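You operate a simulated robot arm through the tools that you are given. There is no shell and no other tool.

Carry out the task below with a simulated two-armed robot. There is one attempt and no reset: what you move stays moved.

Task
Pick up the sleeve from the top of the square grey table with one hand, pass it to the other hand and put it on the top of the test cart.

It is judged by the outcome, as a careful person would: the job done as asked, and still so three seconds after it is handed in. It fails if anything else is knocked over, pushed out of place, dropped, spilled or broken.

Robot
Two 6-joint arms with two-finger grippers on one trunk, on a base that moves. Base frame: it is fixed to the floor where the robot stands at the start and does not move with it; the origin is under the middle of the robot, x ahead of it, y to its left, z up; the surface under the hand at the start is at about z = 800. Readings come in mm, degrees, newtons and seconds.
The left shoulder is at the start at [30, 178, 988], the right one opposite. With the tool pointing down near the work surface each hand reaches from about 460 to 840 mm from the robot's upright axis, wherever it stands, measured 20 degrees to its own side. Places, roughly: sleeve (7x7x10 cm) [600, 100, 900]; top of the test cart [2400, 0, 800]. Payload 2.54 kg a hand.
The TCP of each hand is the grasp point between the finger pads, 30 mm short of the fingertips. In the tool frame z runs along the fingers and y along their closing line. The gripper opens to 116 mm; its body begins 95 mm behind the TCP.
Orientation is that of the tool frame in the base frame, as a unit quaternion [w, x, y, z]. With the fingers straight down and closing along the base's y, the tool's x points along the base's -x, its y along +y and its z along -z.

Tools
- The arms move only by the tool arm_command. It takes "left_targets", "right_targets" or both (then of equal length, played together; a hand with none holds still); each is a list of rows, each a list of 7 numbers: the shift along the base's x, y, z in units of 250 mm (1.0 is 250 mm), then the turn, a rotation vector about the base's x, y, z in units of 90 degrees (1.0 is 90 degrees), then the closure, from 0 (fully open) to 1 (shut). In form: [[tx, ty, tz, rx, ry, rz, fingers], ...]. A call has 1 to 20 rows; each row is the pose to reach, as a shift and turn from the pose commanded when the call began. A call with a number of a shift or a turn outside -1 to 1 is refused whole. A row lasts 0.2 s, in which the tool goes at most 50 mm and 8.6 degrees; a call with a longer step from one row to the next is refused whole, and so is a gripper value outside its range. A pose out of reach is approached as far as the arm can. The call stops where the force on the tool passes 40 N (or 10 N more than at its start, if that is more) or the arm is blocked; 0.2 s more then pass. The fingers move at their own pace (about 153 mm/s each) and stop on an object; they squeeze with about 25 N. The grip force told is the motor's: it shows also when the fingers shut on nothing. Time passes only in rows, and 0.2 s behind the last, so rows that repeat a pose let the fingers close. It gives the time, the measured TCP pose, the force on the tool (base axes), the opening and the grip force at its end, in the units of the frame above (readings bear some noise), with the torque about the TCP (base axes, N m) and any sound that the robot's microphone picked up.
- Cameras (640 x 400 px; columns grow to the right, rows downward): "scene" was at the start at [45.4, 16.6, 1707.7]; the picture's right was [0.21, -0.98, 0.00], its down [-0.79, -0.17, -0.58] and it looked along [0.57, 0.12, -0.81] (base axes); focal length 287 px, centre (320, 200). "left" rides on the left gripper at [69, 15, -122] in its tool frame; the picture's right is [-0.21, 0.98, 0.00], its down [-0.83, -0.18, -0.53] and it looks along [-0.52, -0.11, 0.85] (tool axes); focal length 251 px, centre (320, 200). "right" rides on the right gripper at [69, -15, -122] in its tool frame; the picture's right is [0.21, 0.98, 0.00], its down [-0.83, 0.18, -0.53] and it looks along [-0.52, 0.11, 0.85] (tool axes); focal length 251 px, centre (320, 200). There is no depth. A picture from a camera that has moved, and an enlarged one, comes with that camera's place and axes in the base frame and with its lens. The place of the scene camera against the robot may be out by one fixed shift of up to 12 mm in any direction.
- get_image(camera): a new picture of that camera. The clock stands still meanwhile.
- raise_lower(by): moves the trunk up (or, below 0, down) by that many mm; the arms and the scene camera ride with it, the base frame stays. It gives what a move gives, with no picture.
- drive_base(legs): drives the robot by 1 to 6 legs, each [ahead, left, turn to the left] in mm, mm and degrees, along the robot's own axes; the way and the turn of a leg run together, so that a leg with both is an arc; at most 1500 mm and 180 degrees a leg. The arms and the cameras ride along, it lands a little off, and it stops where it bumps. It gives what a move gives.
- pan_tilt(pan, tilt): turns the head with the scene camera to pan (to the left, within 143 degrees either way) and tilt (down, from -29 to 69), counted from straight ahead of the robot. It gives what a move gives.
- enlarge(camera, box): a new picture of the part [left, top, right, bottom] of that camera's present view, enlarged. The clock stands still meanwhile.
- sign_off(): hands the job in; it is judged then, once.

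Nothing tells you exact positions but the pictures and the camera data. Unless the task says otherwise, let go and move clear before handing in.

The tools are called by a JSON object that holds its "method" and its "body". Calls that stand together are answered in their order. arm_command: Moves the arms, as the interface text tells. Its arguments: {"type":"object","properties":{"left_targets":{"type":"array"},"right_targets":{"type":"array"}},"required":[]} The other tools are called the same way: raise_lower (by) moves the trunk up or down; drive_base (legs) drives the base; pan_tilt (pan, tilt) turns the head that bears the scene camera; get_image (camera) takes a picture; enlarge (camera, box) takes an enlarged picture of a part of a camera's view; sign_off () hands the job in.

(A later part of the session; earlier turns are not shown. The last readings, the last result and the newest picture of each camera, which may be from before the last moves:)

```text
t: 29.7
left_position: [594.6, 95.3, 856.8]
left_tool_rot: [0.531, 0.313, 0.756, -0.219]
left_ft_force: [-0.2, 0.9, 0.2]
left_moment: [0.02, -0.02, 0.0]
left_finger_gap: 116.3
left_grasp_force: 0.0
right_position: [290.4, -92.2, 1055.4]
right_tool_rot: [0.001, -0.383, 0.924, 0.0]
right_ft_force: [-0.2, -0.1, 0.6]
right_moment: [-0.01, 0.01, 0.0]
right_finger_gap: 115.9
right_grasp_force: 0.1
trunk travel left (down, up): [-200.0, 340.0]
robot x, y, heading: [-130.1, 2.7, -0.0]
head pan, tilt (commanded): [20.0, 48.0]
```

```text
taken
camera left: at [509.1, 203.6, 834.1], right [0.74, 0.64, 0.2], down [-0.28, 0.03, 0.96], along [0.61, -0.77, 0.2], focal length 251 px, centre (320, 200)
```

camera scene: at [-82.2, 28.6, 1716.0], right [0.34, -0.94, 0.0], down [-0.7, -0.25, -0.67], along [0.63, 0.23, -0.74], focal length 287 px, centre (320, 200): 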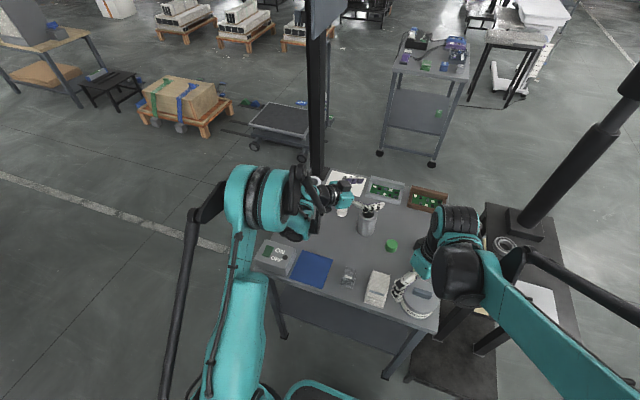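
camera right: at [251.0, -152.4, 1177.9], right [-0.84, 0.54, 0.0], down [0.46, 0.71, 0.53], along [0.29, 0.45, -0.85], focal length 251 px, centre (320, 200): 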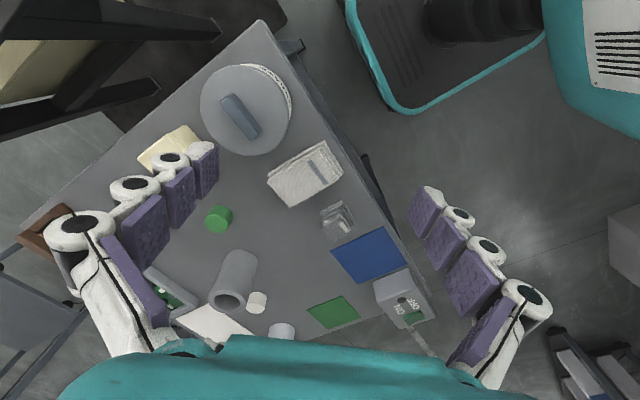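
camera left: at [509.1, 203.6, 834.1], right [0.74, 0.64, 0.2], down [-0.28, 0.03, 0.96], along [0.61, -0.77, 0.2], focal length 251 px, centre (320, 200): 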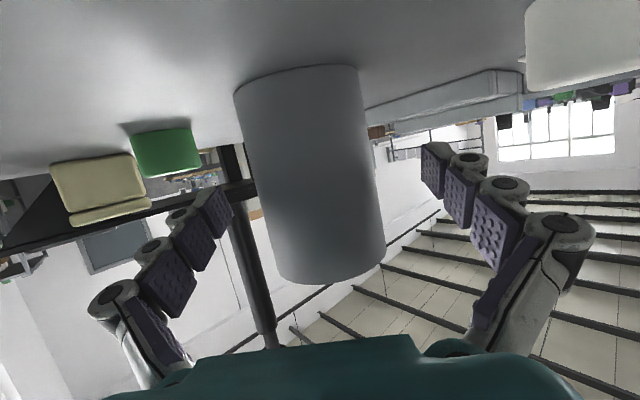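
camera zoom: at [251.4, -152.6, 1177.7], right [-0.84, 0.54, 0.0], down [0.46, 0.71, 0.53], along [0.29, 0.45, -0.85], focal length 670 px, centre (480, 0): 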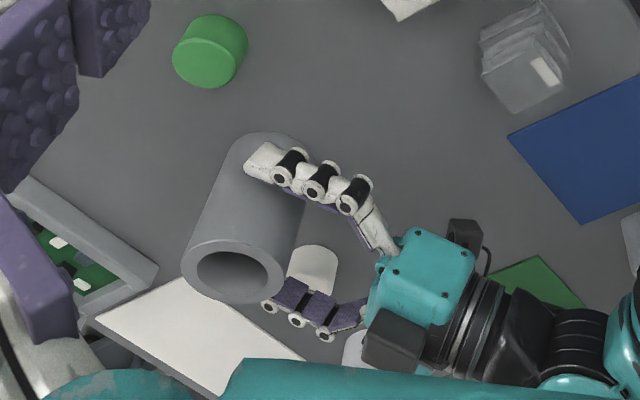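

The sleeve sits between the pads, about 4 mm off-centre. I'll shift the left hand slightly to centre it, then close.

{"method": "arm_command", "body": {"left_targets": [[-0.01, -0.01, 0, 0, 0, 0, 0], [-0.01, -0.01, 0, 0, 0, 0, 0.3], [-0.01, -0.01, 0, 0, 0, 0, 1], [-0.01, -0.01, 0, 0, 0, 0, 1], [-0.01, -0.01, 0, 0, 0, 0, 1], [-0.01, -0.01, 0, 0, 0, 0, 1]]}}

{"method": "get_image", "body": {"camera": "left"}}

{"method": "enlarge", "body": {"camera": "right", "box": [160, 200, 360, 350]}}

```text
t: 31.1
left_position: [594.3, 92.6, 856.5]
left_tool_rot: [0.531, 0.313, 0.756, -0.219]
left_ft_force: [0.4, 0.9, 2.5]
left_moment: [-0.06, 0.0, 0.03]
left_finger_gap: 66.4
left_grasp_force: 24.9
right_position: [288.7, -91.0, 1057.6]
right_tool_rot: [0.0, -0.383, 0.924, 0.0]
right_ft_force: [0.5, -0.4, -0.3]
right_moment: [-0.01, -0.03, 0.02]
right_finger_gap: 115.9
right_grasp_force: 0.0
trunk travel left (down, up): [-200.0, 340.0]
robot x, y, heading: [-130.3, -1.0, -0.2]
head pan, tilt (commanded): [20.0, 48.0]
```

```text
taken
camera left: at [506.8, 201.0, 833.9], right [0.74, 0.64, 0.2], down [-0.28, 0.03, 0.96], along [0.61, -0.77, 0.2], focal length 251 px, centre (320, 200)
```

left: 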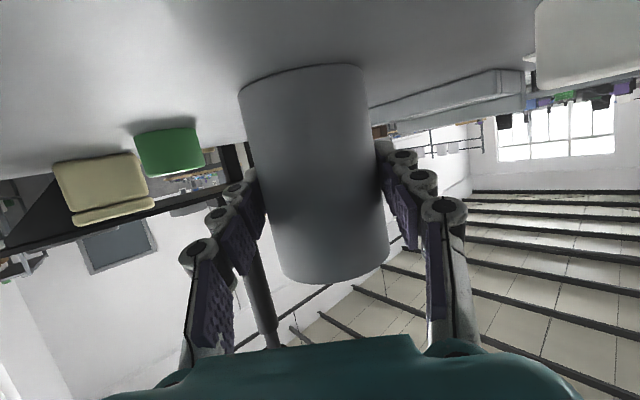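

```text
2.67 times, centred on (260, 275) of right
camera zoom: at [251.4, -152.4, 1177.8], right [-0.84, 0.54, 0.0], down [0.46, 0.71, 0.53], along [0.29, 0.45, -0.85], focal length 670 px, centre (480, 0)
```

zoom: 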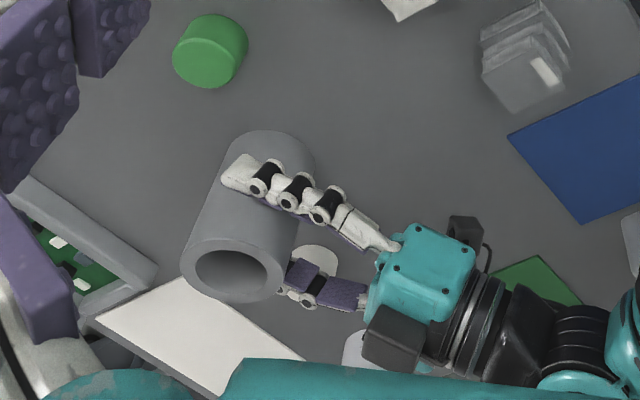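

The grip is firm, with a 66 mm gap and 25 N. I'll lift straight up and check that the sleeve doesn't slip.

{"method": "arm_command", "body": {"left_targets": [[0, 0, 0.03, 0, 0, 0, 1], [0, 0, 0.08, 0, 0, 0, 1], [0, 0, 0.16, 0, 0, 0, 1], [0, 0, 0.26, 0, 0, 0, 1], [0, 0, 0.36, 0, 0, 0, 1], [0, 0, 0.46, 0, 0, 0, 1], [0, 0, 0.54, 0, 0, 0, 1], [0, 0, 0.6, 0, 0, 0, 1], [0, 0, 0.6, 0, 0, 0, 1]]}}

{"method": "get_image", "body": {"camera": "left"}}

{"method": "get_image", "body": {"camera": "scene"}}

```text
t: 33.1
left_position: [592.7, 90.6, 1006.9]
left_tool_rot: [0.531, 0.313, 0.756, -0.22]
left_ft_force: [0.1, -0.1, -1.5]
left_moment: [0.0, 0.03, -0.02]
left_finger_gap: 66.5
left_grasp_force: 24.9
right_position: [288.6, -93.0, 1056.3]
right_tool_rot: [0.001, -0.383, 0.924, 0.0]
right_ft_force: [0.5, -0.3, -0.8]
right_moment: [-0.02, -0.05, -0.01]
right_finger_gap: 115.7
right_grasp_force: 0.2
trunk travel left (down, up): [-200.0, 340.0]
robot x, y, heading: [-127.5, 0.2, -0.0]
head pan, tilt (commanded): [20.0, 48.0]
```

```text
taken
camera left: at [506.5, 199.0, 984.5], right [0.74, 0.64, 0.2], down [-0.28, 0.03, 0.96], along [0.61, -0.77, 0.2], focal length 251 px, centre (320, 200)
```

left: 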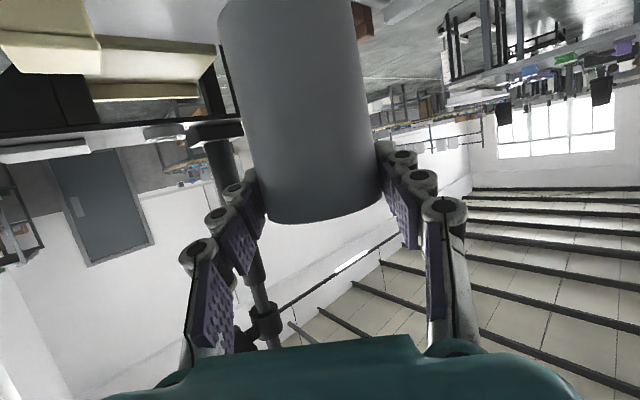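

```text
taken
camera scene: at [-80.9, 28.4, 1715.9], right [0.34, -0.94, 0.0], down [-0.7, -0.25, -0.67], along [0.63, 0.23, -0.74], focal length 287 px, centre (320, 200)
```

scene: 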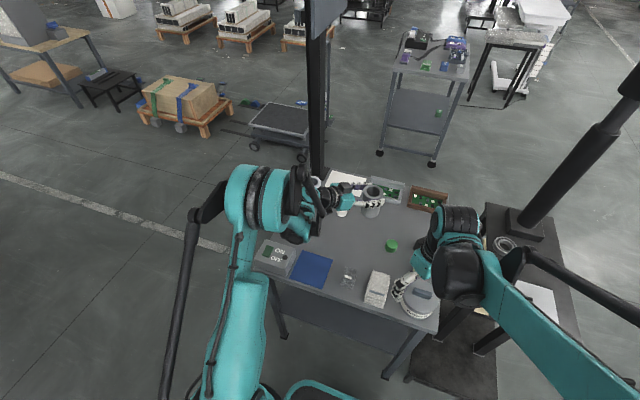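

The rim has moved in the left camera's view, so the sleeve slid down some 25 mm relative to the fingers during the lift. I'll hold still briefly to see whether it is still slipping.

{"method": "arm_command", "body": {"left_targets": [[0, 0, 0, 0, 0, 0, 1]]}}

{"method": "get_image", "body": {"camera": "left"}}

{"method": "enlarge", "body": {"camera": "scene", "box": [280, 140, 440, 260]}}

{"method": "enlarge", "body": {"camera": "right", "box": [160, 200, 360, 350]}}

```text
t: 33.5
left_position: [592.6, 90.3, 1007.4]
left_tool_rot: [0.53, 0.313, 0.757, -0.219]
left_ft_force: [0.4, -0.4, -1.8]
left_moment: [0.02, 0.0, 0.04]
left_finger_gap: 66.7
left_grasp_force: 24.4
right_position: [289.6, -92.1, 1055.3]
right_tool_rot: [0.0, -0.382, 0.924, 0.0]
right_ft_force: [0.0, -0.2, 0.8]
right_moment: [-0.02, 0.0, 0.01]
right_finger_gap: 116.1
right_grasp_force: 0.1
trunk travel left (down, up): [-200.0, 340.0]
robot x, y, heading: [-128.1, -2.2, 0.2]
head pan, tilt (commanded): [20.0, 48.0]
```

```text
taken
camera left: at [506.4, 199.0, 984.4], right [0.74, 0.64, 0.2], down [-0.28, 0.03, 0.96], along [0.61, -0.77, 0.2], focal length 251 px, centre (320, 200)
```

left: 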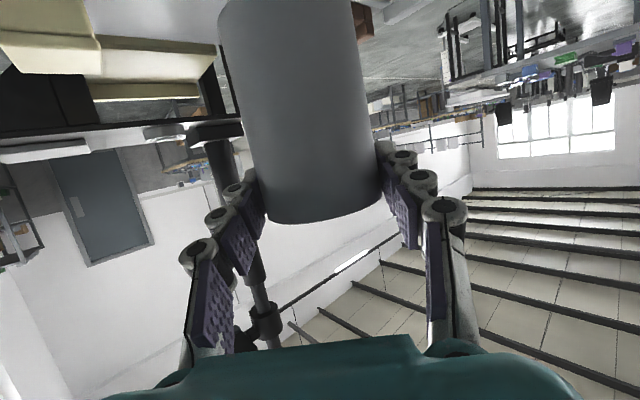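

```text
3.33 times, centred on (360, 200) of scene
camera zoom: at [-81.1, 28.4, 1716.0], right [0.34, -0.94, 0.0], down [-0.7, -0.25, -0.67], along [0.63, 0.23, -0.74], focal length 957 px, centre (187, 200)
```

zoom: 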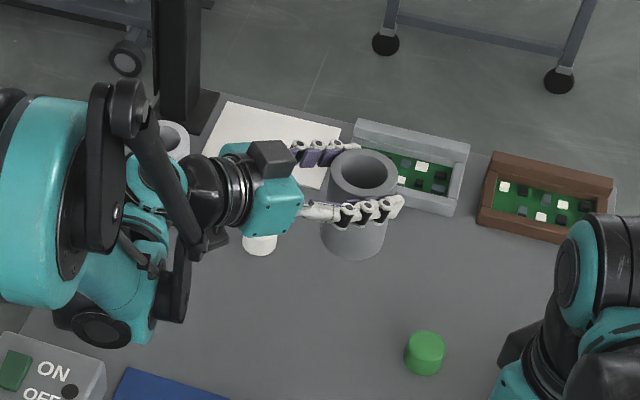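

```text
2.67 times, centred on (260, 275) of right
camera zoom: at [251.8, -152.5, 1177.6], right [-0.84, 0.54, 0.0], down [0.46, 0.71, 0.53], along [0.29, 0.45, -0.85], focal length 670 px, centre (480, 0)
```

zoom: 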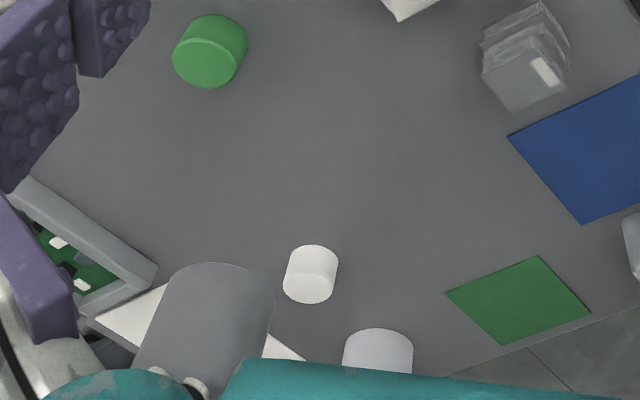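

The slipping has stopped; the rim is at the same row in both pictures, about 11 mm above the grasp point. That is too little margin, so I'll lower the sleeve back to its own spot slowly and take a fresh grip, watching for slip.

{"method": "arm_command", "body": {"left_targets": [[0, 0, -0.01, 0, 0, 0, 1], [0, 0, -0.03, 0, 0, 0, 1], [0, 0, -0.05, 0, 0, 0, 1], [0, 0, -0.07, 0, 0, 0, 1], [0, 0, -0.08, 0, 0, 0, 1]]}}

{"method": "get_image", "body": {"camera": "left"}}

```text
t: 34.7
left_position: [593.3, 92.6, 986.7]
left_tool_rot: [0.53, 0.314, 0.757, -0.219]
left_ft_force: [-0.5, -0.2, -2.3]
left_moment: [-0.01, -0.01, -0.01]
left_finger_gap: 66.4
left_grasp_force: 25.5
right_position: [288.7, -92.5, 1055.9]
right_tool_rot: [0.0, -0.383, 0.924, 0.0]
right_ft_force: [0.1, 0.0, -0.5]
right_moment: [0.0, 0.02, 0.0]
right_finger_gap: 116.1
right_grasp_force: 0.0
trunk travel left (down, up): [-200.0, 340.0]
robot x, y, heading: [-128.2, 0.8, 0.2]
head pan, tilt (commanded): [20.0, 48.0]
```

```text
taken
camera left: at [506.9, 200.6, 964.3], right [0.74, 0.64, 0.2], down [-0.28, 0.03, 0.96], along [0.61, -0.77, 0.2], focal length 251 px, centre (320, 200)
```

left: 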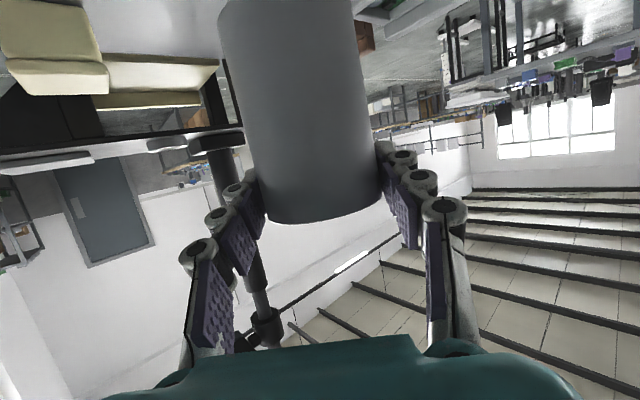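

There was no slip at slow speed. I'll keep lowering slowly.

{"method": "arm_command", "body": {"left_targets": [[0, 0, -0.02, 0, 0, 0, 1], [0, 0, -0.05, 0, 0, 0, 1], [0, 0, -0.08, 0, 0, 0, 1], [0, 0, -0.11, 0, 0, 0, 1], [0, 0, -0.14, 0, 0, 0, 1], [0, 0, -0.17, 0, 0, 0, 1], [0, 0, -0.2, 0, 0, 0, 1], [0, 0, -0.23, 0, 0, 0, 1], [0, 0, -0.26, 0, 0, 0, 1], [0, 0, -0.29, 0, 0, 0, 1], [0, 0, -0.31, 0, 0, 0, 1], [0, 0, -0.33, 0, 0, 0, 1], [0, 0, -0.34, 0, 0, 0, 1], [0, 0, -0.34, 0, 0, 0, 1]]}}

{"method": "get_image", "body": {"camera": "left"}}

```text
t: 37.7
left_position: [593.3, 94.2, 902.1]
left_tool_rot: [0.531, 0.314, 0.756, -0.22]
left_ft_force: [-0.5, 0.1, -1.8]
left_moment: [-0.02, 0.05, 0.03]
left_finger_gap: 66.5
left_grasp_force: 25.4
right_position: [289.3, -92.1, 1056.3]
right_tool_rot: [0.0, -0.382, 0.924, 0.0]
right_ft_force: [0.1, 0.3, -0.4]
right_moment: [0.0, 0.01, -0.01]
right_finger_gap: 116.0
right_grasp_force: 0.0
trunk travel left (down, up): [-200.0, 340.0]
robot x, y, heading: [-130.9, -0.4, 0.1]
head pan, tilt (commanded): [20.0, 48.0]
```

```text
taken
camera left: at [506.9, 201.1, 878.6], right [0.74, 0.64, 0.2], down [-0.28, 0.03, 0.96], along [0.61, -0.77, 0.2], focal length 251 px, centre (320, 200)
```

left: 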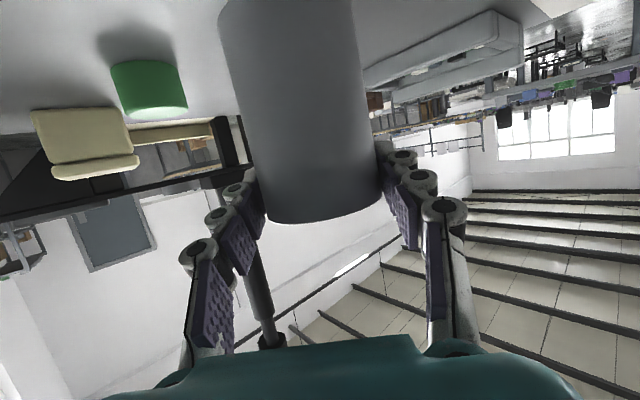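

It is holding. The sleeve bottom should be about 11 mm above the table, so I'll set it down in fine steps.

{"method": "arm_command", "body": {"left_targets": [[0, 0, -0.01, 0, 0, 0, 1], [0, 0, -0.02, 0, 0, 0, 1], [0, 0, -0.028, 0, 0, 0, 1], [0, 0, -0.034, 0, 0, 0, 1], [0, 0, -0.04, 0, 0, 0, 1], [0, 0, -0.044, 0, 0, 0, 1], [0, 0, -0.048, 0, 0, 0, 1]]}}

{"method": "get_image", "body": {"camera": "left"}}

```text
t: 39.3
left_position: [592.6, 93.8, 889.2]
left_tool_rot: [0.53, 0.314, 0.756, -0.22]
left_ft_force: [0.5, -1.4, -0.7]
left_moment: [0.0, -0.08, 0.06]
left_finger_gap: 66.2
left_grasp_force: 25.2
right_position: [290.2, -91.1, 1056.3]
right_tool_rot: [0.0, -0.383, 0.924, -0.001]
right_ft_force: [0.5, 0.2, 0.6]
right_moment: [0.0, 0.02, -0.04]
right_finger_gap: 115.8
right_grasp_force: 0.1
trunk travel left (down, up): [-200.0, 340.0]
robot x, y, heading: [-129.9, -1.6, -0.1]
head pan, tilt (commanded): [20.0, 48.0]
```

```text
taken
camera left: at [506.8, 201.5, 867.1], right [0.74, 0.64, 0.2], down [-0.28, 0.03, 0.96], along [0.61, -0.77, 0.2], focal length 251 px, centre (320, 200)
```

left: 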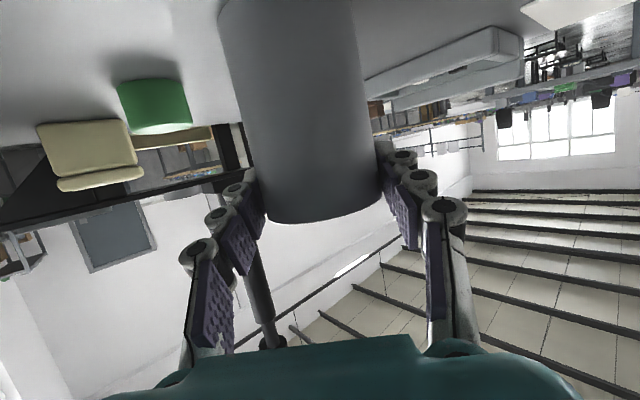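

The vertical force is beginning to unload, so I'm at or just above contact. A couple of mm more will confirm it.

{"method": "arm_command", "body": {"left_targets": [[0, 0, -0.006, 0, 0, 0, 1], [0, 0, -0.012, 0, 0, 0, 1], [0, 0, -0.012, 0, 0, 0, 1]]}}

{"method": "get_image", "body": {"camera": "left"}}

```text
t: 40.1
left_position: [593.2, 93.0, 889.6]
left_tool_rot: [0.532, 0.312, 0.756, -0.219]
left_ft_force: [5.8, 0.4, 23.2]
left_moment: [-0.05, -0.2, 0.02]
left_finger_gap: 66.2
left_grasp_force: 24.9
right_position: [287.7, -91.7, 1056.0]
right_tool_rot: [0.001, -0.383, 0.924, 0.001]
right_ft_force: [0.5, 1.0, 0.1]
right_moment: [0.02, 0.02, -0.02]
right_finger_gap: 116.1
right_grasp_force: 0.0
trunk travel left (down, up): [-200.0, 340.0]
robot x, y, heading: [-130.5, -1.6, 0.0]
head pan, tilt (commanded): [20.0, 48.0]
```

```text
taken
camera left: at [506.3, 201.0, 866.2], right [0.74, 0.64, 0.2], down [-0.29, 0.03, 0.96], along [0.61, -0.77, 0.2], focal length 251 px, centre (320, 200)
```

left: 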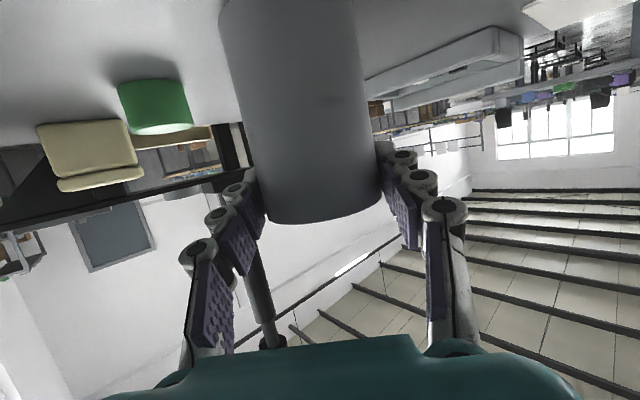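

The sleeve is back on the table, and it carries 23 N without slipping, so friction is good. I'll relieve the load, open, go down to the lower grip height and close again.

{"method": "arm_command", "body": {"left_targets": [[0, 0, 0.006, 0, 0, 0, 1], [0, 0, 0.011, 0, 0, 0, 1], [0, 0, 0.011, 0, 0, 0, 0.6], [0, 0, 0.011, 0, 0, 0, 0.3], [0, 0, 0.011, 0, 0, 0, 0], [0, 0, 0.011, 0, 0, 0, 0], [0, 0, 0.011, 0, 0, 0, 0]]}}

{"method": "get_image", "body": {"camera": "left"}}

{"method": "enlarge", "body": {"camera": "scene", "box": [280, 140, 440, 260]}}

```text
t: 41.7
left_position: [593.4, 93.9, 889.5]
left_tool_rot: [0.531, 0.313, 0.756, -0.219]
left_ft_force: [0.9, 1.3, 0.1]
left_moment: [0.03, 0.03, 0.01]
left_finger_gap: 116.0
left_grasp_force: 0.0
right_position: [289.6, -91.5, 1055.5]
right_tool_rot: [0.0, -0.382, 0.924, 0.0]
right_ft_force: [-0.2, -0.8, 0.2]
right_moment: [-0.03, 0.05, 0.03]
right_finger_gap: 115.9
right_grasp_force: 0.1
trunk travel left (down, up): [-200.0, 340.0]
robot x, y, heading: [-130.2, 0.2, -0.2]
head pan, tilt (commanded): [20.0, 48.0]
```

```text
taken
camera left: at [506.8, 201.2, 866.4], right [0.74, 0.64, 0.2], down [-0.28, 0.03, 0.96], along [0.61, -0.77, 0.2], focal length 251 px, centre (320, 200)
```

left: 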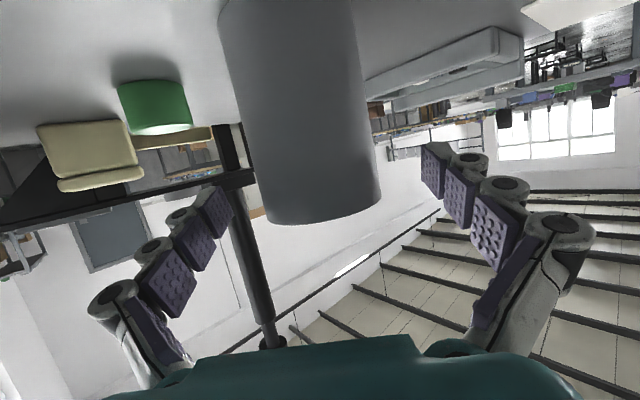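

```text
3.33 times, centred on (360, 200) of scene
camera zoom: at [-81.6, 28.4, 1716.0], right [0.34, -0.94, 0.0], down [-0.7, -0.25, -0.67], along [0.63, 0.23, -0.74], focal length 957 px, centre (187, 200)
```

zoom: 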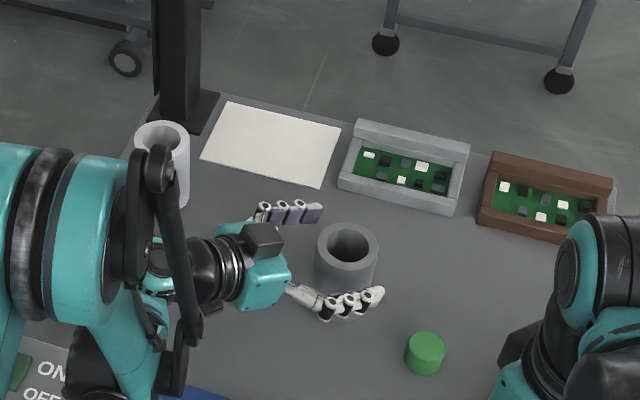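

The sleeve stands upright on the table and the fingers are clear. I'll go down 32 mm and close again, then wait for the grip to settle.

{"method": "arm_command", "body": {"left_targets": [[0, 0, -0.05, 0, 0, 0, 0], [0, 0, -0.1, 0, 0, 0, 0], [0, 0, -0.13, 0, 0, 0, 0], [0, 0, -0.13, 0, 0, 0, 0], [0, 0, -0.13, 0, 0, 0, 0.4], [0, 0, -0.13, 0, 0, 0, 1], [0, 0, -0.13, 0, 0, 0, 1], [0, 0, -0.13, 0, 0, 0, 1], [0, 0, -0.13, 0, 0, 0, 1], [0, 0, -0.13, 0, 0, 0, 1]]}}

{"method": "get_image", "body": {"camera": "left"}}

```text
t: 43.9
left_position: [594.8, 93.1, 857.9]
left_tool_rot: [0.531, 0.314, 0.756, -0.22]
left_ft_force: [-1.4, 0.3, 0.4]
left_moment: [-0.12, 0.03, -0.02]
left_finger_gap: 66.6
left_grasp_force: 24.7
right_position: [290.4, -92.4, 1056.1]
right_tool_rot: [-0.001, -0.383, 0.924, 0.0]
right_ft_force: [0.0, 0.9, 0.0]
right_moment: [0.01, -0.01, 0.0]
right_finger_gap: 116.2
right_grasp_force: 0.0
trunk travel left (down, up): [-200.0, 340.0]
robot x, y, heading: [-131.9, 0.2, -0.1]
head pan, tilt (commanded): [20.0, 48.0]
```

```text
taken
camera left: at [508.6, 201.4, 834.6], right [0.74, 0.64, 0.2], down [-0.28, 0.03, 0.96], along [0.61, -0.77, 0.2], focal length 251 px, centre (320, 200)
```

left: 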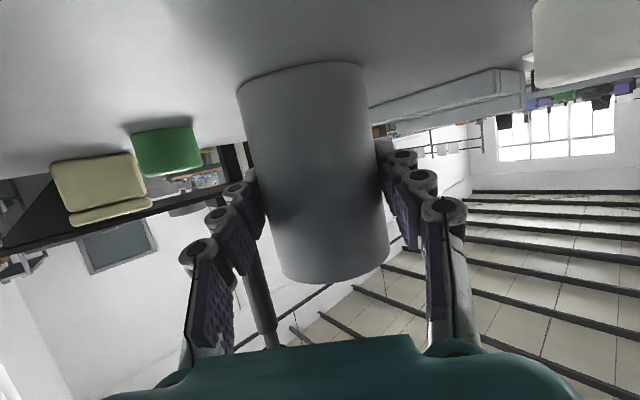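

Gripped again at the lower height. Now a slow lift of a few mm to see whether the sleeve comes with the hand.

{"method": "arm_command", "body": {"left_targets": [[0, 0, 0.01, 0, 0, 0, 1], [0, 0, 0.02, 0, 0, 0, 1], [0, 0, 0.03, 0, 0, 0, 1], [0, 0, 0.04, 0, 0, 0, 1], [0, 0, 0.05, 0, 0, 0, 1], [0, 0, 0.06, 0, 0, 0, 1]]}}

{"method": "get_image", "body": {"camera": "left"}}

```text
t: 45.3
left_position: [593.2, 93.2, 872.6]
left_tool_rot: [0.531, 0.314, 0.756, -0.22]
left_ft_force: [-0.3, 0.4, -2.0]
left_moment: [0.0, 0.01, -0.01]
left_finger_gap: 66.2
left_grasp_force: 24.8
right_position: [289.8, -91.8, 1056.0]
right_tool_rot: [0.0, -0.382, 0.924, 0.001]
right_ft_force: [0.0, -0.5, 0.2]
right_moment: [0.02, -0.02, -0.01]
right_finger_gap: 116.1
right_grasp_force: 0.1
trunk travel left (down, up): [-200.0, 340.0]
robot x, y, heading: [-130.8, -2.0, -0.1]
head pan, tilt (commanded): [20.0, 48.0]
```

```text
taken
camera left: at [506.6, 201.7, 849.3], right [0.74, 0.64, 0.2], down [-0.28, 0.03, 0.96], along [0.61, -0.77, 0.2], focal length 251 px, centre (320, 200)
```

left: 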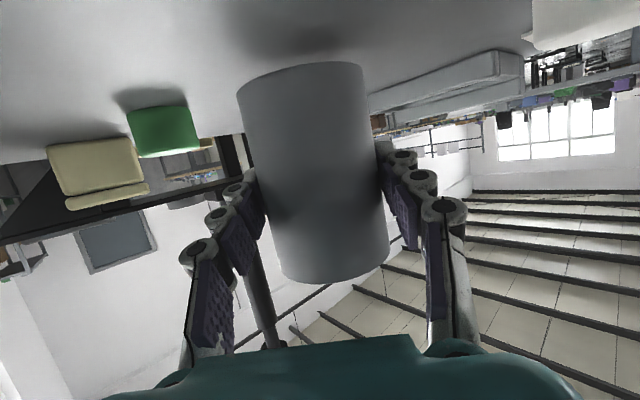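

The sleeve is off the table with no slip this time. I'll continue the lift gently to about z 1000 and check again.

{"method": "arm_command", "body": {"left_targets": [[0, 0, 0.03, 0, 0, 0, 1], [0, 0, 0.07, 0, 0, 0, 1], [0, 0, 0.11, 0, 0, 0, 1], [0, 0, 0.15, 0, 0, 0, 1], [0, 0, 0.19, 0, 0, 0, 1], [0, 0, 0.23, 0, 0, 0, 1], [0, 0, 0.27, 0, 0, 0, 1], [0, 0, 0.31, 0, 0, 0, 1], [0, 0, 0.35, 0, 0, 0, 1], [0, 0, 0.39, 0, 0, 0, 1], [0, 0, 0.43, 0, 0, 0, 1], [0, 0, 0.47, 0, 0, 0, 1], [0, 0, 0.5, 0, 0, 0, 1], [0, 0, 0.52, 0, 0, 0, 1]]}}

{"method": "get_image", "body": {"camera": "left"}}

```text
t: 48.3
left_position: [594.2, 91.7, 1003.0]
left_tool_rot: [0.531, 0.313, 0.756, -0.22]
left_ft_force: [-0.6, -0.1, -2.2]
left_moment: [-0.02, 0.02, 0.02]
left_finger_gap: 66.2
left_grasp_force: 24.3
right_position: [290.8, -91.8, 1056.7]
right_tool_rot: [0.0, -0.383, 0.924, 0.0]
right_ft_force: [-0.3, 0.0, 0.6]
right_moment: [0.0, 0.0, 0.03]
right_finger_gap: 116.3
right_grasp_force: 0.2
trunk travel left (down, up): [-200.0, 340.0]
robot x, y, heading: [-129.5, -0.5, 0.1]
head pan, tilt (commanded): [20.0, 48.0]
```

```text
taken
camera left: at [506.8, 201.3, 979.8], right [0.74, 0.64, 0.2], down [-0.28, 0.03, 0.96], along [0.61, -0.77, 0.2], focal length 251 px, centre (320, 200)
```

left: 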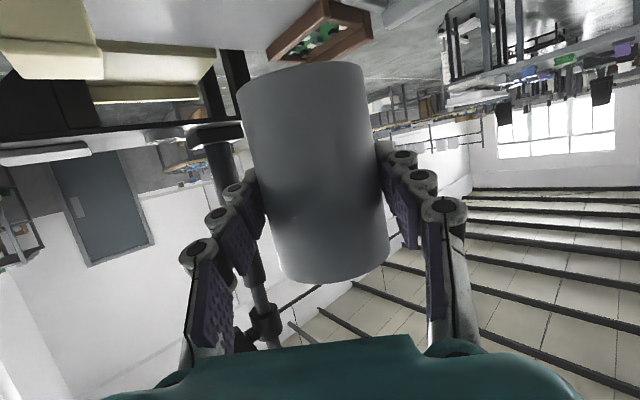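

No slip now. Let me measure more exactly where the sleeve sits in the left hand.

{"method": "enlarge", "body": {"camera": "left", "box": [220, 50, 420, 290]}}

{"method": "enlarge", "body": {"camera": "scene", "box": [280, 140, 440, 260]}}

```text
1.67 times, centred on (320, 170) of left
camera zoom: at [506.8, 201.3, 979.8], right [0.74, 0.64, 0.2], down [-0.28, 0.03, 0.96], along [0.61, -0.77, 0.2], focal length 419 px, centre (320, 250)
```

zoom: 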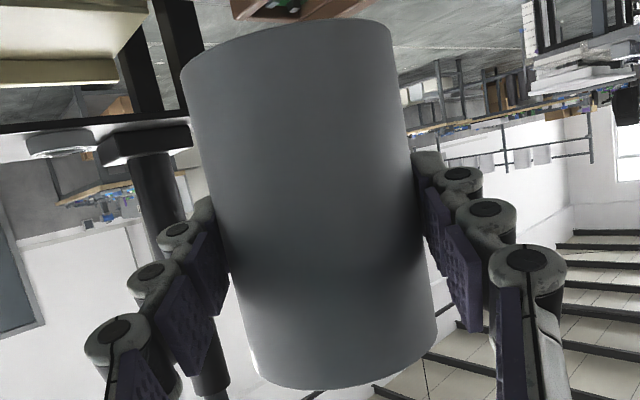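

```text
3.33 times, centred on (360, 200) of scene
camera zoom: at [-81.4, 28.4, 1716.0], right [0.34, -0.94, 0.0], down [-0.7, -0.25, -0.67], along [0.63, 0.23, -0.74], focal length 957 px, centre (187, 200)
```

zoom: 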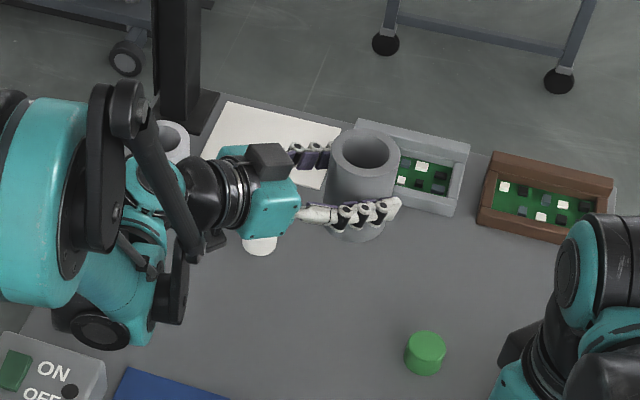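

The sleeve axis is about 4–6 mm ahead of the left grasp point, with its rim about 43 mm above. I'll carry it inward, gently, to the hand-over spot near [500, 0].

{"method": "arm_command", "body": {"left_targets": [[-0.02, -0.018, 0, 0, 0, 0, 1], [-0.055, -0.05, 0, 0, 0, 0, 1], [-0.095, -0.085, 0, 0, 0, 0, 1], [-0.135, -0.12, 0, 0, 0, 0, 1], [-0.175, -0.157, 0, 0, 0, 0, 1], [-0.215, -0.193, 0, 0, 0, 0, 1], [-0.255, -0.229, 0, 0, 0, 0, 1], [-0.295, -0.265, 0, 0, 0, 0, 1], [-0.335, -0.3, 0, 0, 0, 0, 1], [-0.37, -0.332, 0, 0, 0, 0, 1], [-0.392, -0.352, 0, 0, 0, 0, 1], [-0.392, -0.352, 0, 0, 0, 0, 1]]}}

{"method": "get_image", "body": {"camera": "left"}}

{"method": "get_image", "body": {"camera": "scene"}}

{"method": "get_image", "body": {"camera": "right"}}

```text
t: 50.9
left_position: [495.3, 3.3, 1003.4]
left_tool_rot: [0.53, 0.314, 0.756, -0.22]
left_ft_force: [0.6, -0.2, -2.1]
left_moment: [-0.01, 0.08, -0.03]
left_finger_gap: 66.5
left_grasp_force: 24.6
right_position: [289.8, -92.1, 1055.3]
right_tool_rot: [0.0, -0.383, 0.924, 0.0]
right_ft_force: [-0.1, -0.7, -0.6]
right_moment: [0.0, -0.02, 0.02]
right_finger_gap: 115.9
right_grasp_force: 0.0
trunk travel left (down, up): [-200.0, 340.0]
robot x, y, heading: [-130.0, 1.4, -0.1]
head pan, tilt (commanded): [20.0, 48.0]
```

```text
taken
camera left: at [409.5, 111.2, 979.5], right [0.74, 0.64, 0.2], down [-0.28, 0.03, 0.96], along [0.61, -0.77, 0.2], focal length 251 px, centre (320, 200)
```

left: 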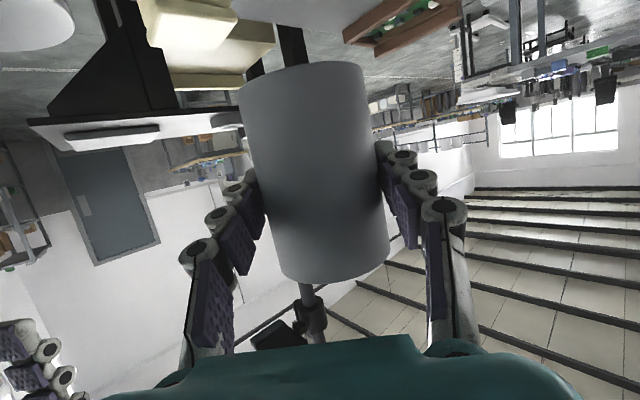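

```text
taken
camera scene: at [-81.2, 28.4, 1716.0], right [0.34, -0.94, 0.0], down [-0.7, -0.25, -0.67], along [0.63, 0.23, -0.74], focal length 287 px, centre (320, 200)
```

scene: 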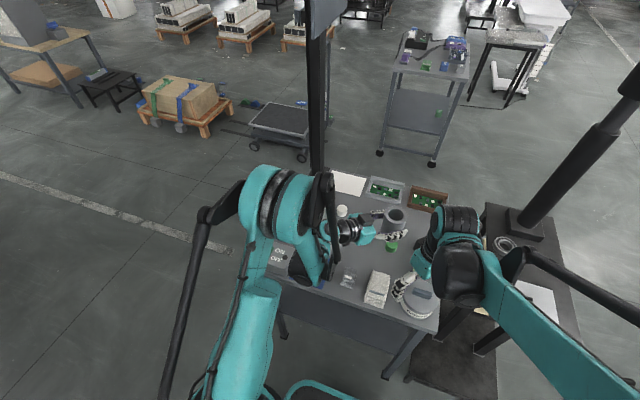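

```text
taken
camera right: at [251.7, -152.5, 1177.6], right [-0.84, 0.54, 0.0], down [0.46, 0.71, 0.53], along [0.29, 0.45, -0.85], focal length 251 px, centre (320, 200)
```

right: 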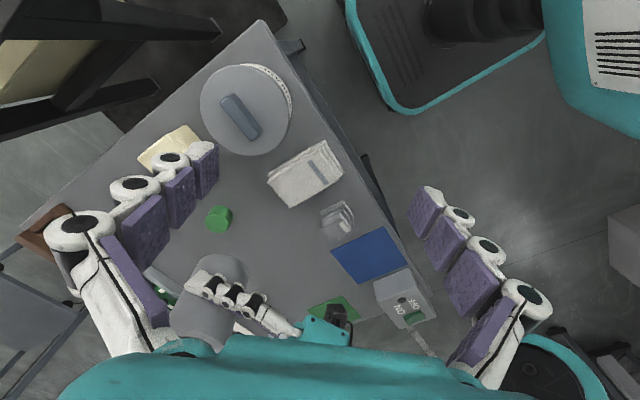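

The sleeve is steady in the left hand at the hand-over spot. I'll bring the right hand up and over it to a hover at about z 1156, with the fingers partly closed to a gap of about 92 mm.

{"method": "arm_command", "body": {"right_targets": [[0.08, 0.0, 0.12, 0, 0, 0, 0.1], [0.16, 0.03, 0.24, 0, 0, 0, 0.2], [0.26, 0.06, 0.34, 0, 0, 0, 0.2], [0.36, 0.1, 0.4, 0, 0, 0, 0.2], [0.46, 0.15, 0.4, 0, 0, 0, 0.2], [0.56, 0.2, 0.4, 0, 0, 0, 0.2], [0.66, 0.26, 0.4, 0, 0, 0, 0.2], [0.75, 0.31, 0.4, 0, 0, 0, 0.2], [0.81, 0.345, 0.4, 0, 0, 0, 0.2], [0.84, 0.364, 0.4, 0, 0, 0, 0.2], [0.84, 0.364, 0.4, 0, 0, 0, 0.2]]}}

{"method": "get_image", "body": {"camera": "right"}}

{"method": "get_image", "body": {"camera": "scene"}}

{"method": "get_image", "body": {"camera": "left"}}

```text
t: 53.3
left_position: [495.3, 2.9, 1001.9]
left_tool_rot: [0.53, 0.314, 0.756, -0.22]
left_ft_force: [0.9, 0.2, -1.5]
left_moment: [0.04, -0.01, -0.02]
left_finger_gap: 66.4
left_grasp_force: 25.2
right_position: [500.4, -2.2, 1156.2]
right_tool_rot: [-0.001, -0.382, 0.924, 0.0]
right_ft_force: [-0.6, -0.6, -0.2]
right_moment: [-0.03, -0.05, 0.0]
right_finger_gap: 92.9
right_grasp_force: 0.0
trunk travel left (down, up): [-200.0, 340.0]
robot x, y, heading: [-128.5, -2.6, -0.2]
head pan, tilt (commanded): [20.0, 48.0]
```

```text
taken
camera right: at [461.8, -62.4, 1277.6], right [-0.84, 0.54, 0.0], down [0.46, 0.71, 0.53], along [0.29, 0.45, -0.85], focal length 251 px, centre (320, 200)
```

right: 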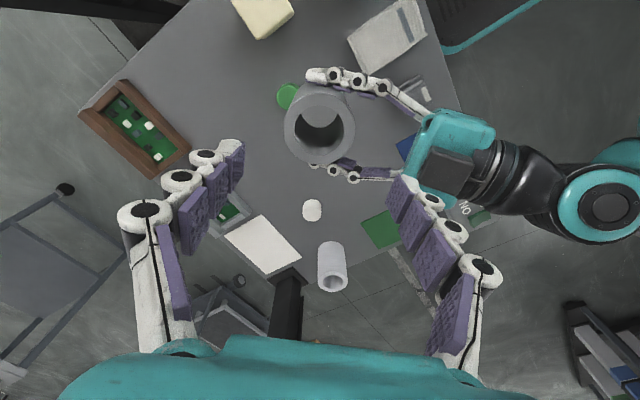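

```text
taken
camera scene: at [-81.7, 28.3, 1716.0], right [0.34, -0.94, 0.0], down [-0.7, -0.25, -0.67], along [0.63, 0.23, -0.74], focal length 287 px, centre (320, 200)
```

scene: 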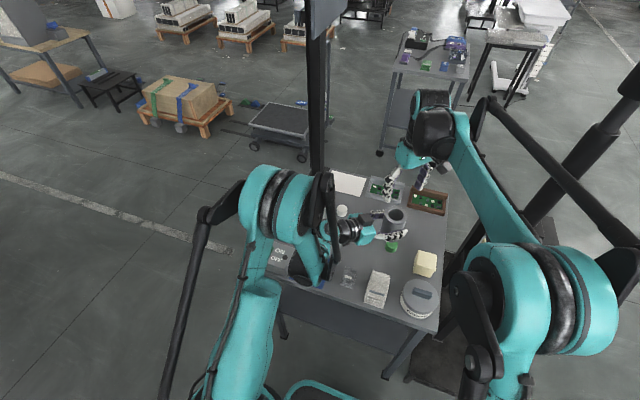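

```text
taken
camera left: at [409.4, 111.2, 979.7], right [0.74, 0.64, 0.2], down [-0.28, 0.03, 0.96], along [0.61, -0.77, 0.2], focal length 251 px, centre (320, 200)
```

left: 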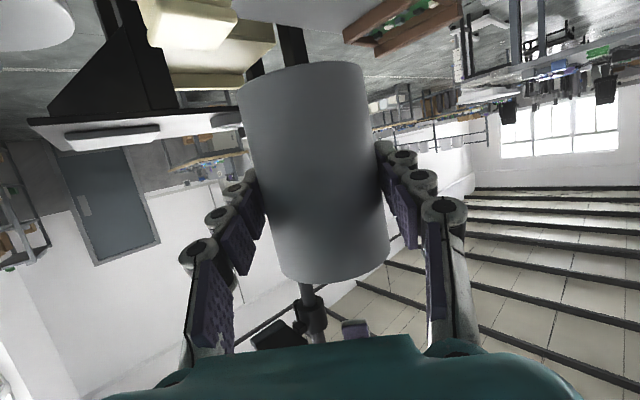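

From the right camera the rim looks about 7–8 mm nearer the camera than the right tool axis. I'll enlarge to measure it properly.

{"method": "enlarge", "body": {"camera": "right", "box": [260, 60, 420, 200]}}

{"method": "enlarge", "body": {"camera": "scene", "box": [320, 130, 480, 270]}}

```text
2.86 times, centred on (340, 130) of right
camera zoom: at [461.8, -62.4, 1277.6], right [-0.84, 0.54, 0.0], down [0.46, 0.71, 0.53], along [0.29, 0.45, -0.85], focal length 718 px, centre (263, 400)
```

zoom: 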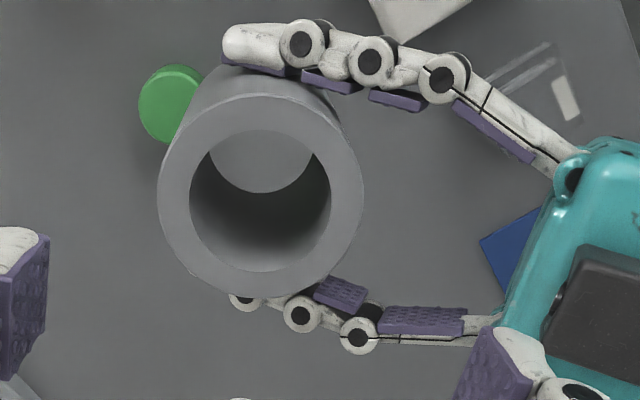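

```text
2.86 times, centred on (400, 200) of scene
camera zoom: at [-81.7, 28.3, 1716.0], right [0.34, -0.94, 0.0], down [-0.7, -0.25, -0.67], along [0.63, 0.23, -0.74], focal length 821 px, centre (91, 200)
```

zoom: 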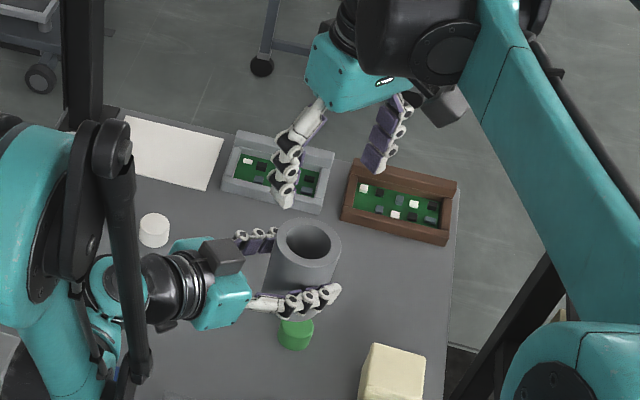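

The sleeve axis is about [499, -5], close to the right tool axis. I'll shift slightly and come down to just above the rim, then check the clearances.

{"method": "arm_command", "body": {"right_targets": [[-0.006, -0.009, -0.06, 0, 0, 0, 0.2], [-0.006, -0.009, -0.12, 0, 0, 0, 0.2], [-0.006, -0.009, -0.18, 0, 0, 0, 0.2], [-0.006, -0.009, -0.23, 0, 0, 0, 0.2], [-0.006, -0.009, -0.27, 0, 0, 0, 0.2], [-0.006, -0.009, -0.27, 0, 0, 0, 0.2]]}}

{"method": "get_image", "body": {"camera": "right"}}

{"method": "enlarge", "body": {"camera": "scene", "box": [320, 130, 480, 270]}}

{"method": "get_image", "body": {"camera": "left"}}

```text
t: 54.7
left_position: [495.5, 3.2, 1003.8]
left_tool_rot: [0.531, 0.313, 0.756, -0.219]
left_ft_force: [-0.6, -0.3, -1.6]
left_moment: [0.0, -0.02, 0.03]
left_finger_gap: 66.2
left_grasp_force: 25.2
right_position: [497.6, -3.8, 1088.7]
right_tool_rot: [0.001, -0.383, 0.924, 0.0]
right_ft_force: [0.3, 0.2, 0.8]
right_moment: [0.0, 0.03, 0.0]
right_finger_gap: 92.9
right_grasp_force: 0.0
trunk travel left (down, up): [-200.0, 340.0]
robot x, y, heading: [-130.1, -0.6, 0.1]
head pan, tilt (commanded): [20.0, 48.0]
```

```text
taken
camera right: at [460.1, -63.8, 1209.6], right [-0.84, 0.54, 0.0], down [0.46, 0.71, 0.53], along [0.29, 0.45, -0.85], focal length 251 px, centre (320, 200)
```

right: 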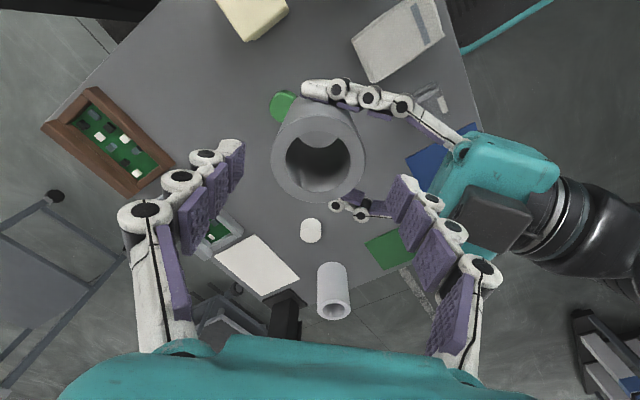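

```text
2.86 times, centred on (400, 200) of scene
camera zoom: at [-81.5, 28.4, 1716.0], right [0.34, -0.94, 0.0], down [-0.7, -0.25, -0.67], along [0.63, 0.23, -0.74], focal length 821 px, centre (91, 200)
```

zoom: 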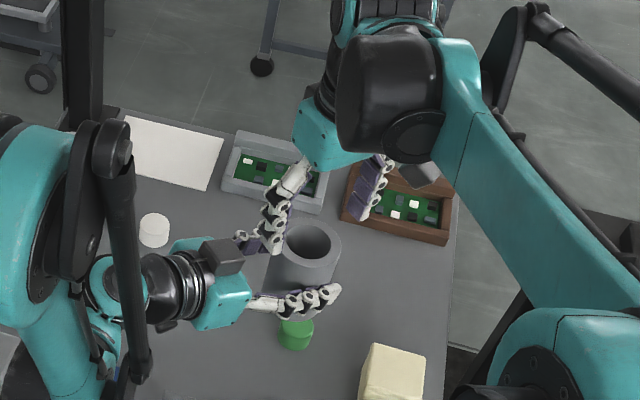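

```text
taken
camera left: at [409.5, 111.3, 979.6], right [0.74, 0.64, 0.2], down [-0.28, 0.03, 0.96], along [0.61, -0.77, 0.2], focal length 251 px, centre (320, 200)
```

left: 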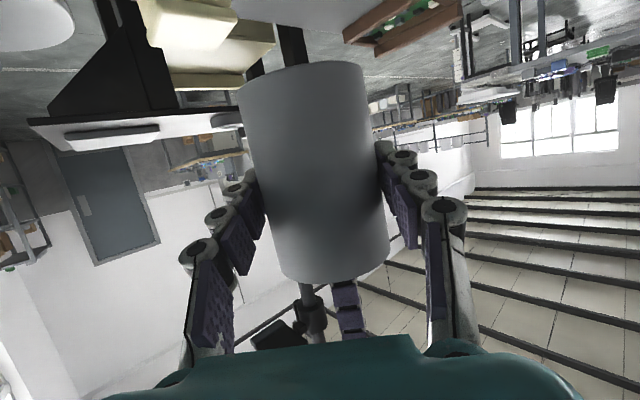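

{"method": "enlarge", "body": {"camera": "right", "box": [220, 80, 480, 240]}}

```text
2.46 times, centred on (350, 160) of right
camera zoom: at [460.1, -63.8, 1209.6], right [-0.84, 0.54, 0.0], down [0.46, 0.71, 0.53], along [0.29, 0.45, -0.85], focal length 619 px, centre (246, 298)
```

zoom: 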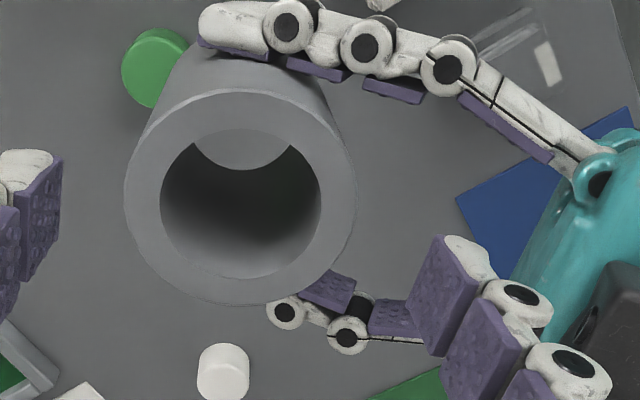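

Alignment is within about 2 mm, and the right fingers will pass between the left fingers, clear of the left palm. I'll make a small correction and descend to the grip height of about z 1025.

{"method": "arm_command", "body": {"right_targets": [[0, -0.008, -0.03, 0, 0, 0, 0.2], [0, -0.008, -0.07, 0, 0, 0, 0.2], [0, -0.008, -0.11, 0, 0, 0, 0.2], [0, -0.008, -0.14, 0, 0, 0, 0.2]]}}

{"method": "get_image", "body": {"camera": "right"}}

{"method": "get_image", "body": {"camera": "left"}}

{"method": "enlarge", "body": {"camera": "scene", "box": [340, 150, 460, 255]}}

```text
t: 55.7
left_position: [497.3, 3.4, 1001.7]
left_tool_rot: [0.531, 0.314, 0.756, -0.22]
left_ft_force: [-0.3, 0.1, -1.7]
left_moment: [-0.02, -0.02, -0.02]
left_finger_gap: 66.5
left_grasp_force: 25.2
right_position: [498.2, -3.0, 1052.6]
right_tool_rot: [0.0, -0.383, 0.924, 0.0]
right_ft_force: [-0.2, -0.3, -0.3]
right_moment: [0.02, 0.01, 0.01]
right_finger_gap: 92.8
right_grasp_force: 0.1
trunk travel left (down, up): [-200.0, 340.0]
robot x, y, heading: [-126.6, 0.7, 0.2]
head pan, tilt (commanded): [20.0, 48.0]
```

```text
taken
camera right: at [460.9, -64.5, 1174.7], right [-0.84, 0.54, 0.0], down [0.46, 0.71, 0.53], along [0.29, 0.45, -0.85], focal length 251 px, centre (320, 200)
```

right: 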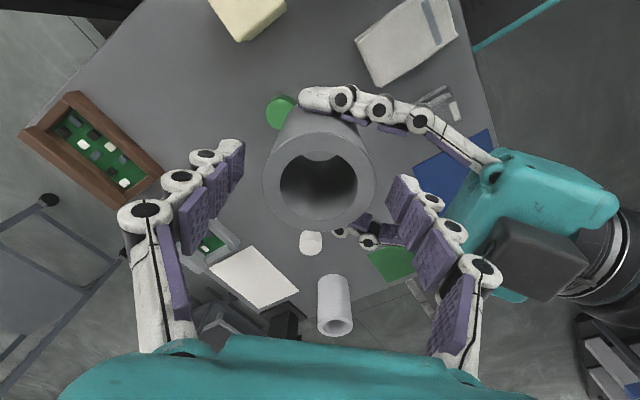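

```text
taken
camera left: at [409.7, 111.4, 979.5], right [0.74, 0.64, 0.2], down [-0.28, 0.03, 0.96], along [0.61, -0.77, 0.2], focal length 251 px, centre (320, 200)
```

left: 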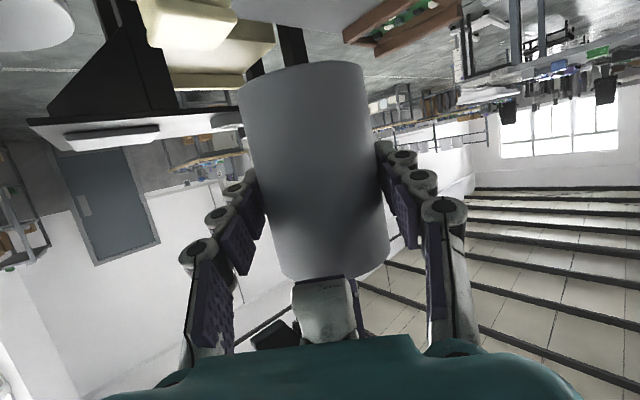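

```text
3.81 times, centred on (400, 202) of scene
camera zoom: at [-81.1, 28.4, 1716.0], right [0.34, -0.94, 0.0], down [-0.7, -0.25, -0.67], along [0.63, 0.23, -0.74], focal length 1094 px, centre (15, 190)
```

zoom: 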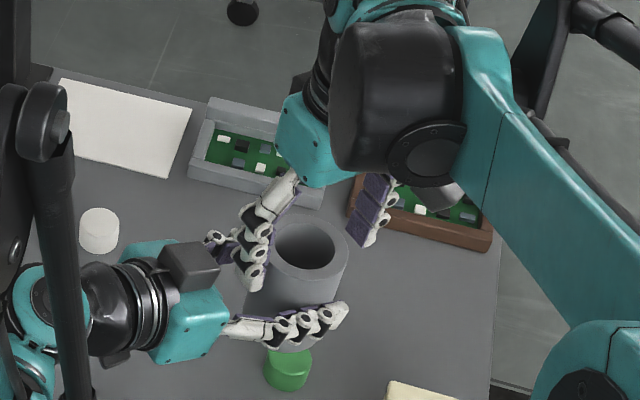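

The right finger shows up in the left camera midway between the left fingers, in front of the sleeve, just as planned. I'll go down the last 27 mm.

{"method": "arm_command", "body": {"right_targets": [[0, 0, -0.03, 0, 0, 0, 0.2], [0, 0, -0.06, 0, 0, 0, 0.2], [0, 0, -0.09, 0, 0, 0, 0.2], [0, 0, -0.11, 0, 0, 0, 0.2], [0, 0, -0.11, 0, 0, 0, 0.2]]}}

{"method": "get_image", "body": {"camera": "right"}}

{"method": "get_image", "body": {"camera": "left"}}

{"method": "enlarge", "body": {"camera": "scene", "box": [340, 150, 460, 255]}}

```text
t: 56.9
left_position: [495.5, 3.3, 1001.9]
left_tool_rot: [0.53, 0.314, 0.756, -0.22]
left_ft_force: [0.0, 1.6, -1.7]
left_moment: [-0.01, 0.03, 0.01]
left_finger_gap: 66.5
left_grasp_force: 24.6
right_position: [498.0, -5.1, 1023.9]
right_tool_rot: [0.0, -0.383, 0.924, 0.0]
right_ft_force: [0.0, 0.6, -0.2]
right_moment: [-0.01, -0.02, 0.02]
right_finger_gap: 92.6
right_grasp_force: 0.1
trunk travel left (down, up): [-200.0, 340.0]
robot x, y, heading: [-129.7, -2.5, 0.3]
head pan, tilt (commanded): [20.0, 48.0]
```

```text
taken
camera right: at [460.6, -65.3, 1146.8], right [-0.84, 0.54, 0.0], down [0.46, 0.71, 0.53], along [0.29, 0.45, -0.85], focal length 251 px, centre (320, 200)
```

right: 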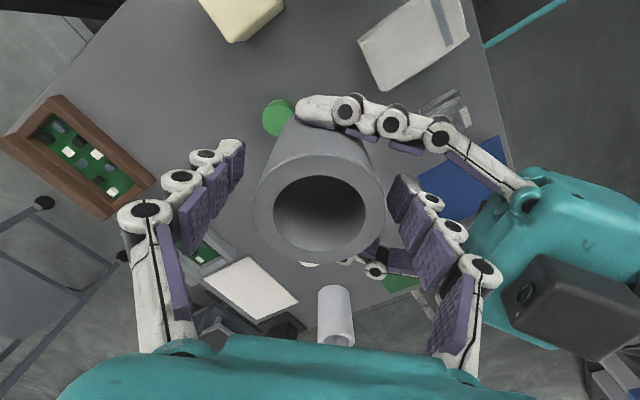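

```text
taken
camera left: at [409.6, 111.3, 979.6], right [0.74, 0.64, 0.2], down [-0.28, 0.03, 0.96], along [0.61, -0.77, 0.2], focal length 251 px, centre (320, 200)
```

left: 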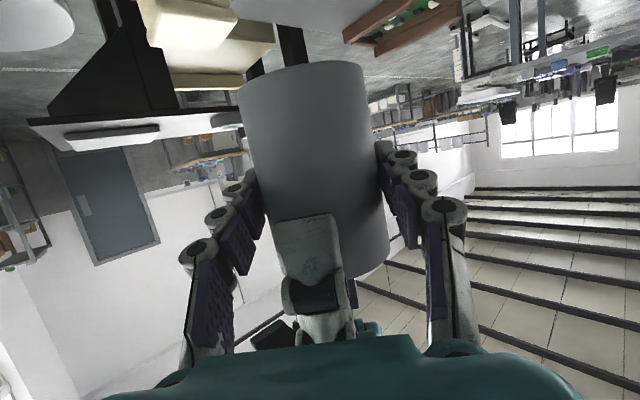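

```text
3.81 times, centred on (400, 202) of scene
camera zoom: at [-81.3, 28.4, 1716.0], right [0.34, -0.94, 0.0], down [-0.7, -0.25, -0.67], along [0.63, 0.23, -0.74], focal length 1094 px, centre (15, 190)
```

zoom: 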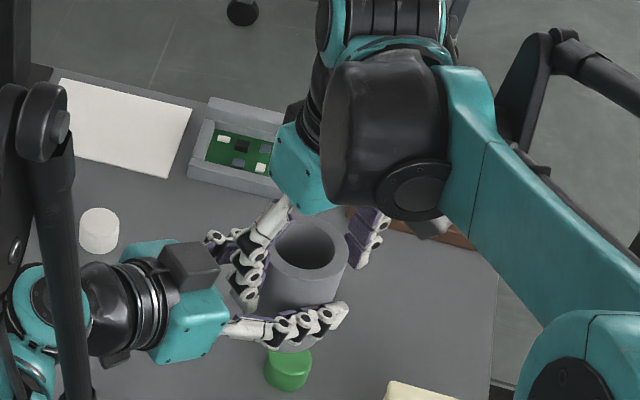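

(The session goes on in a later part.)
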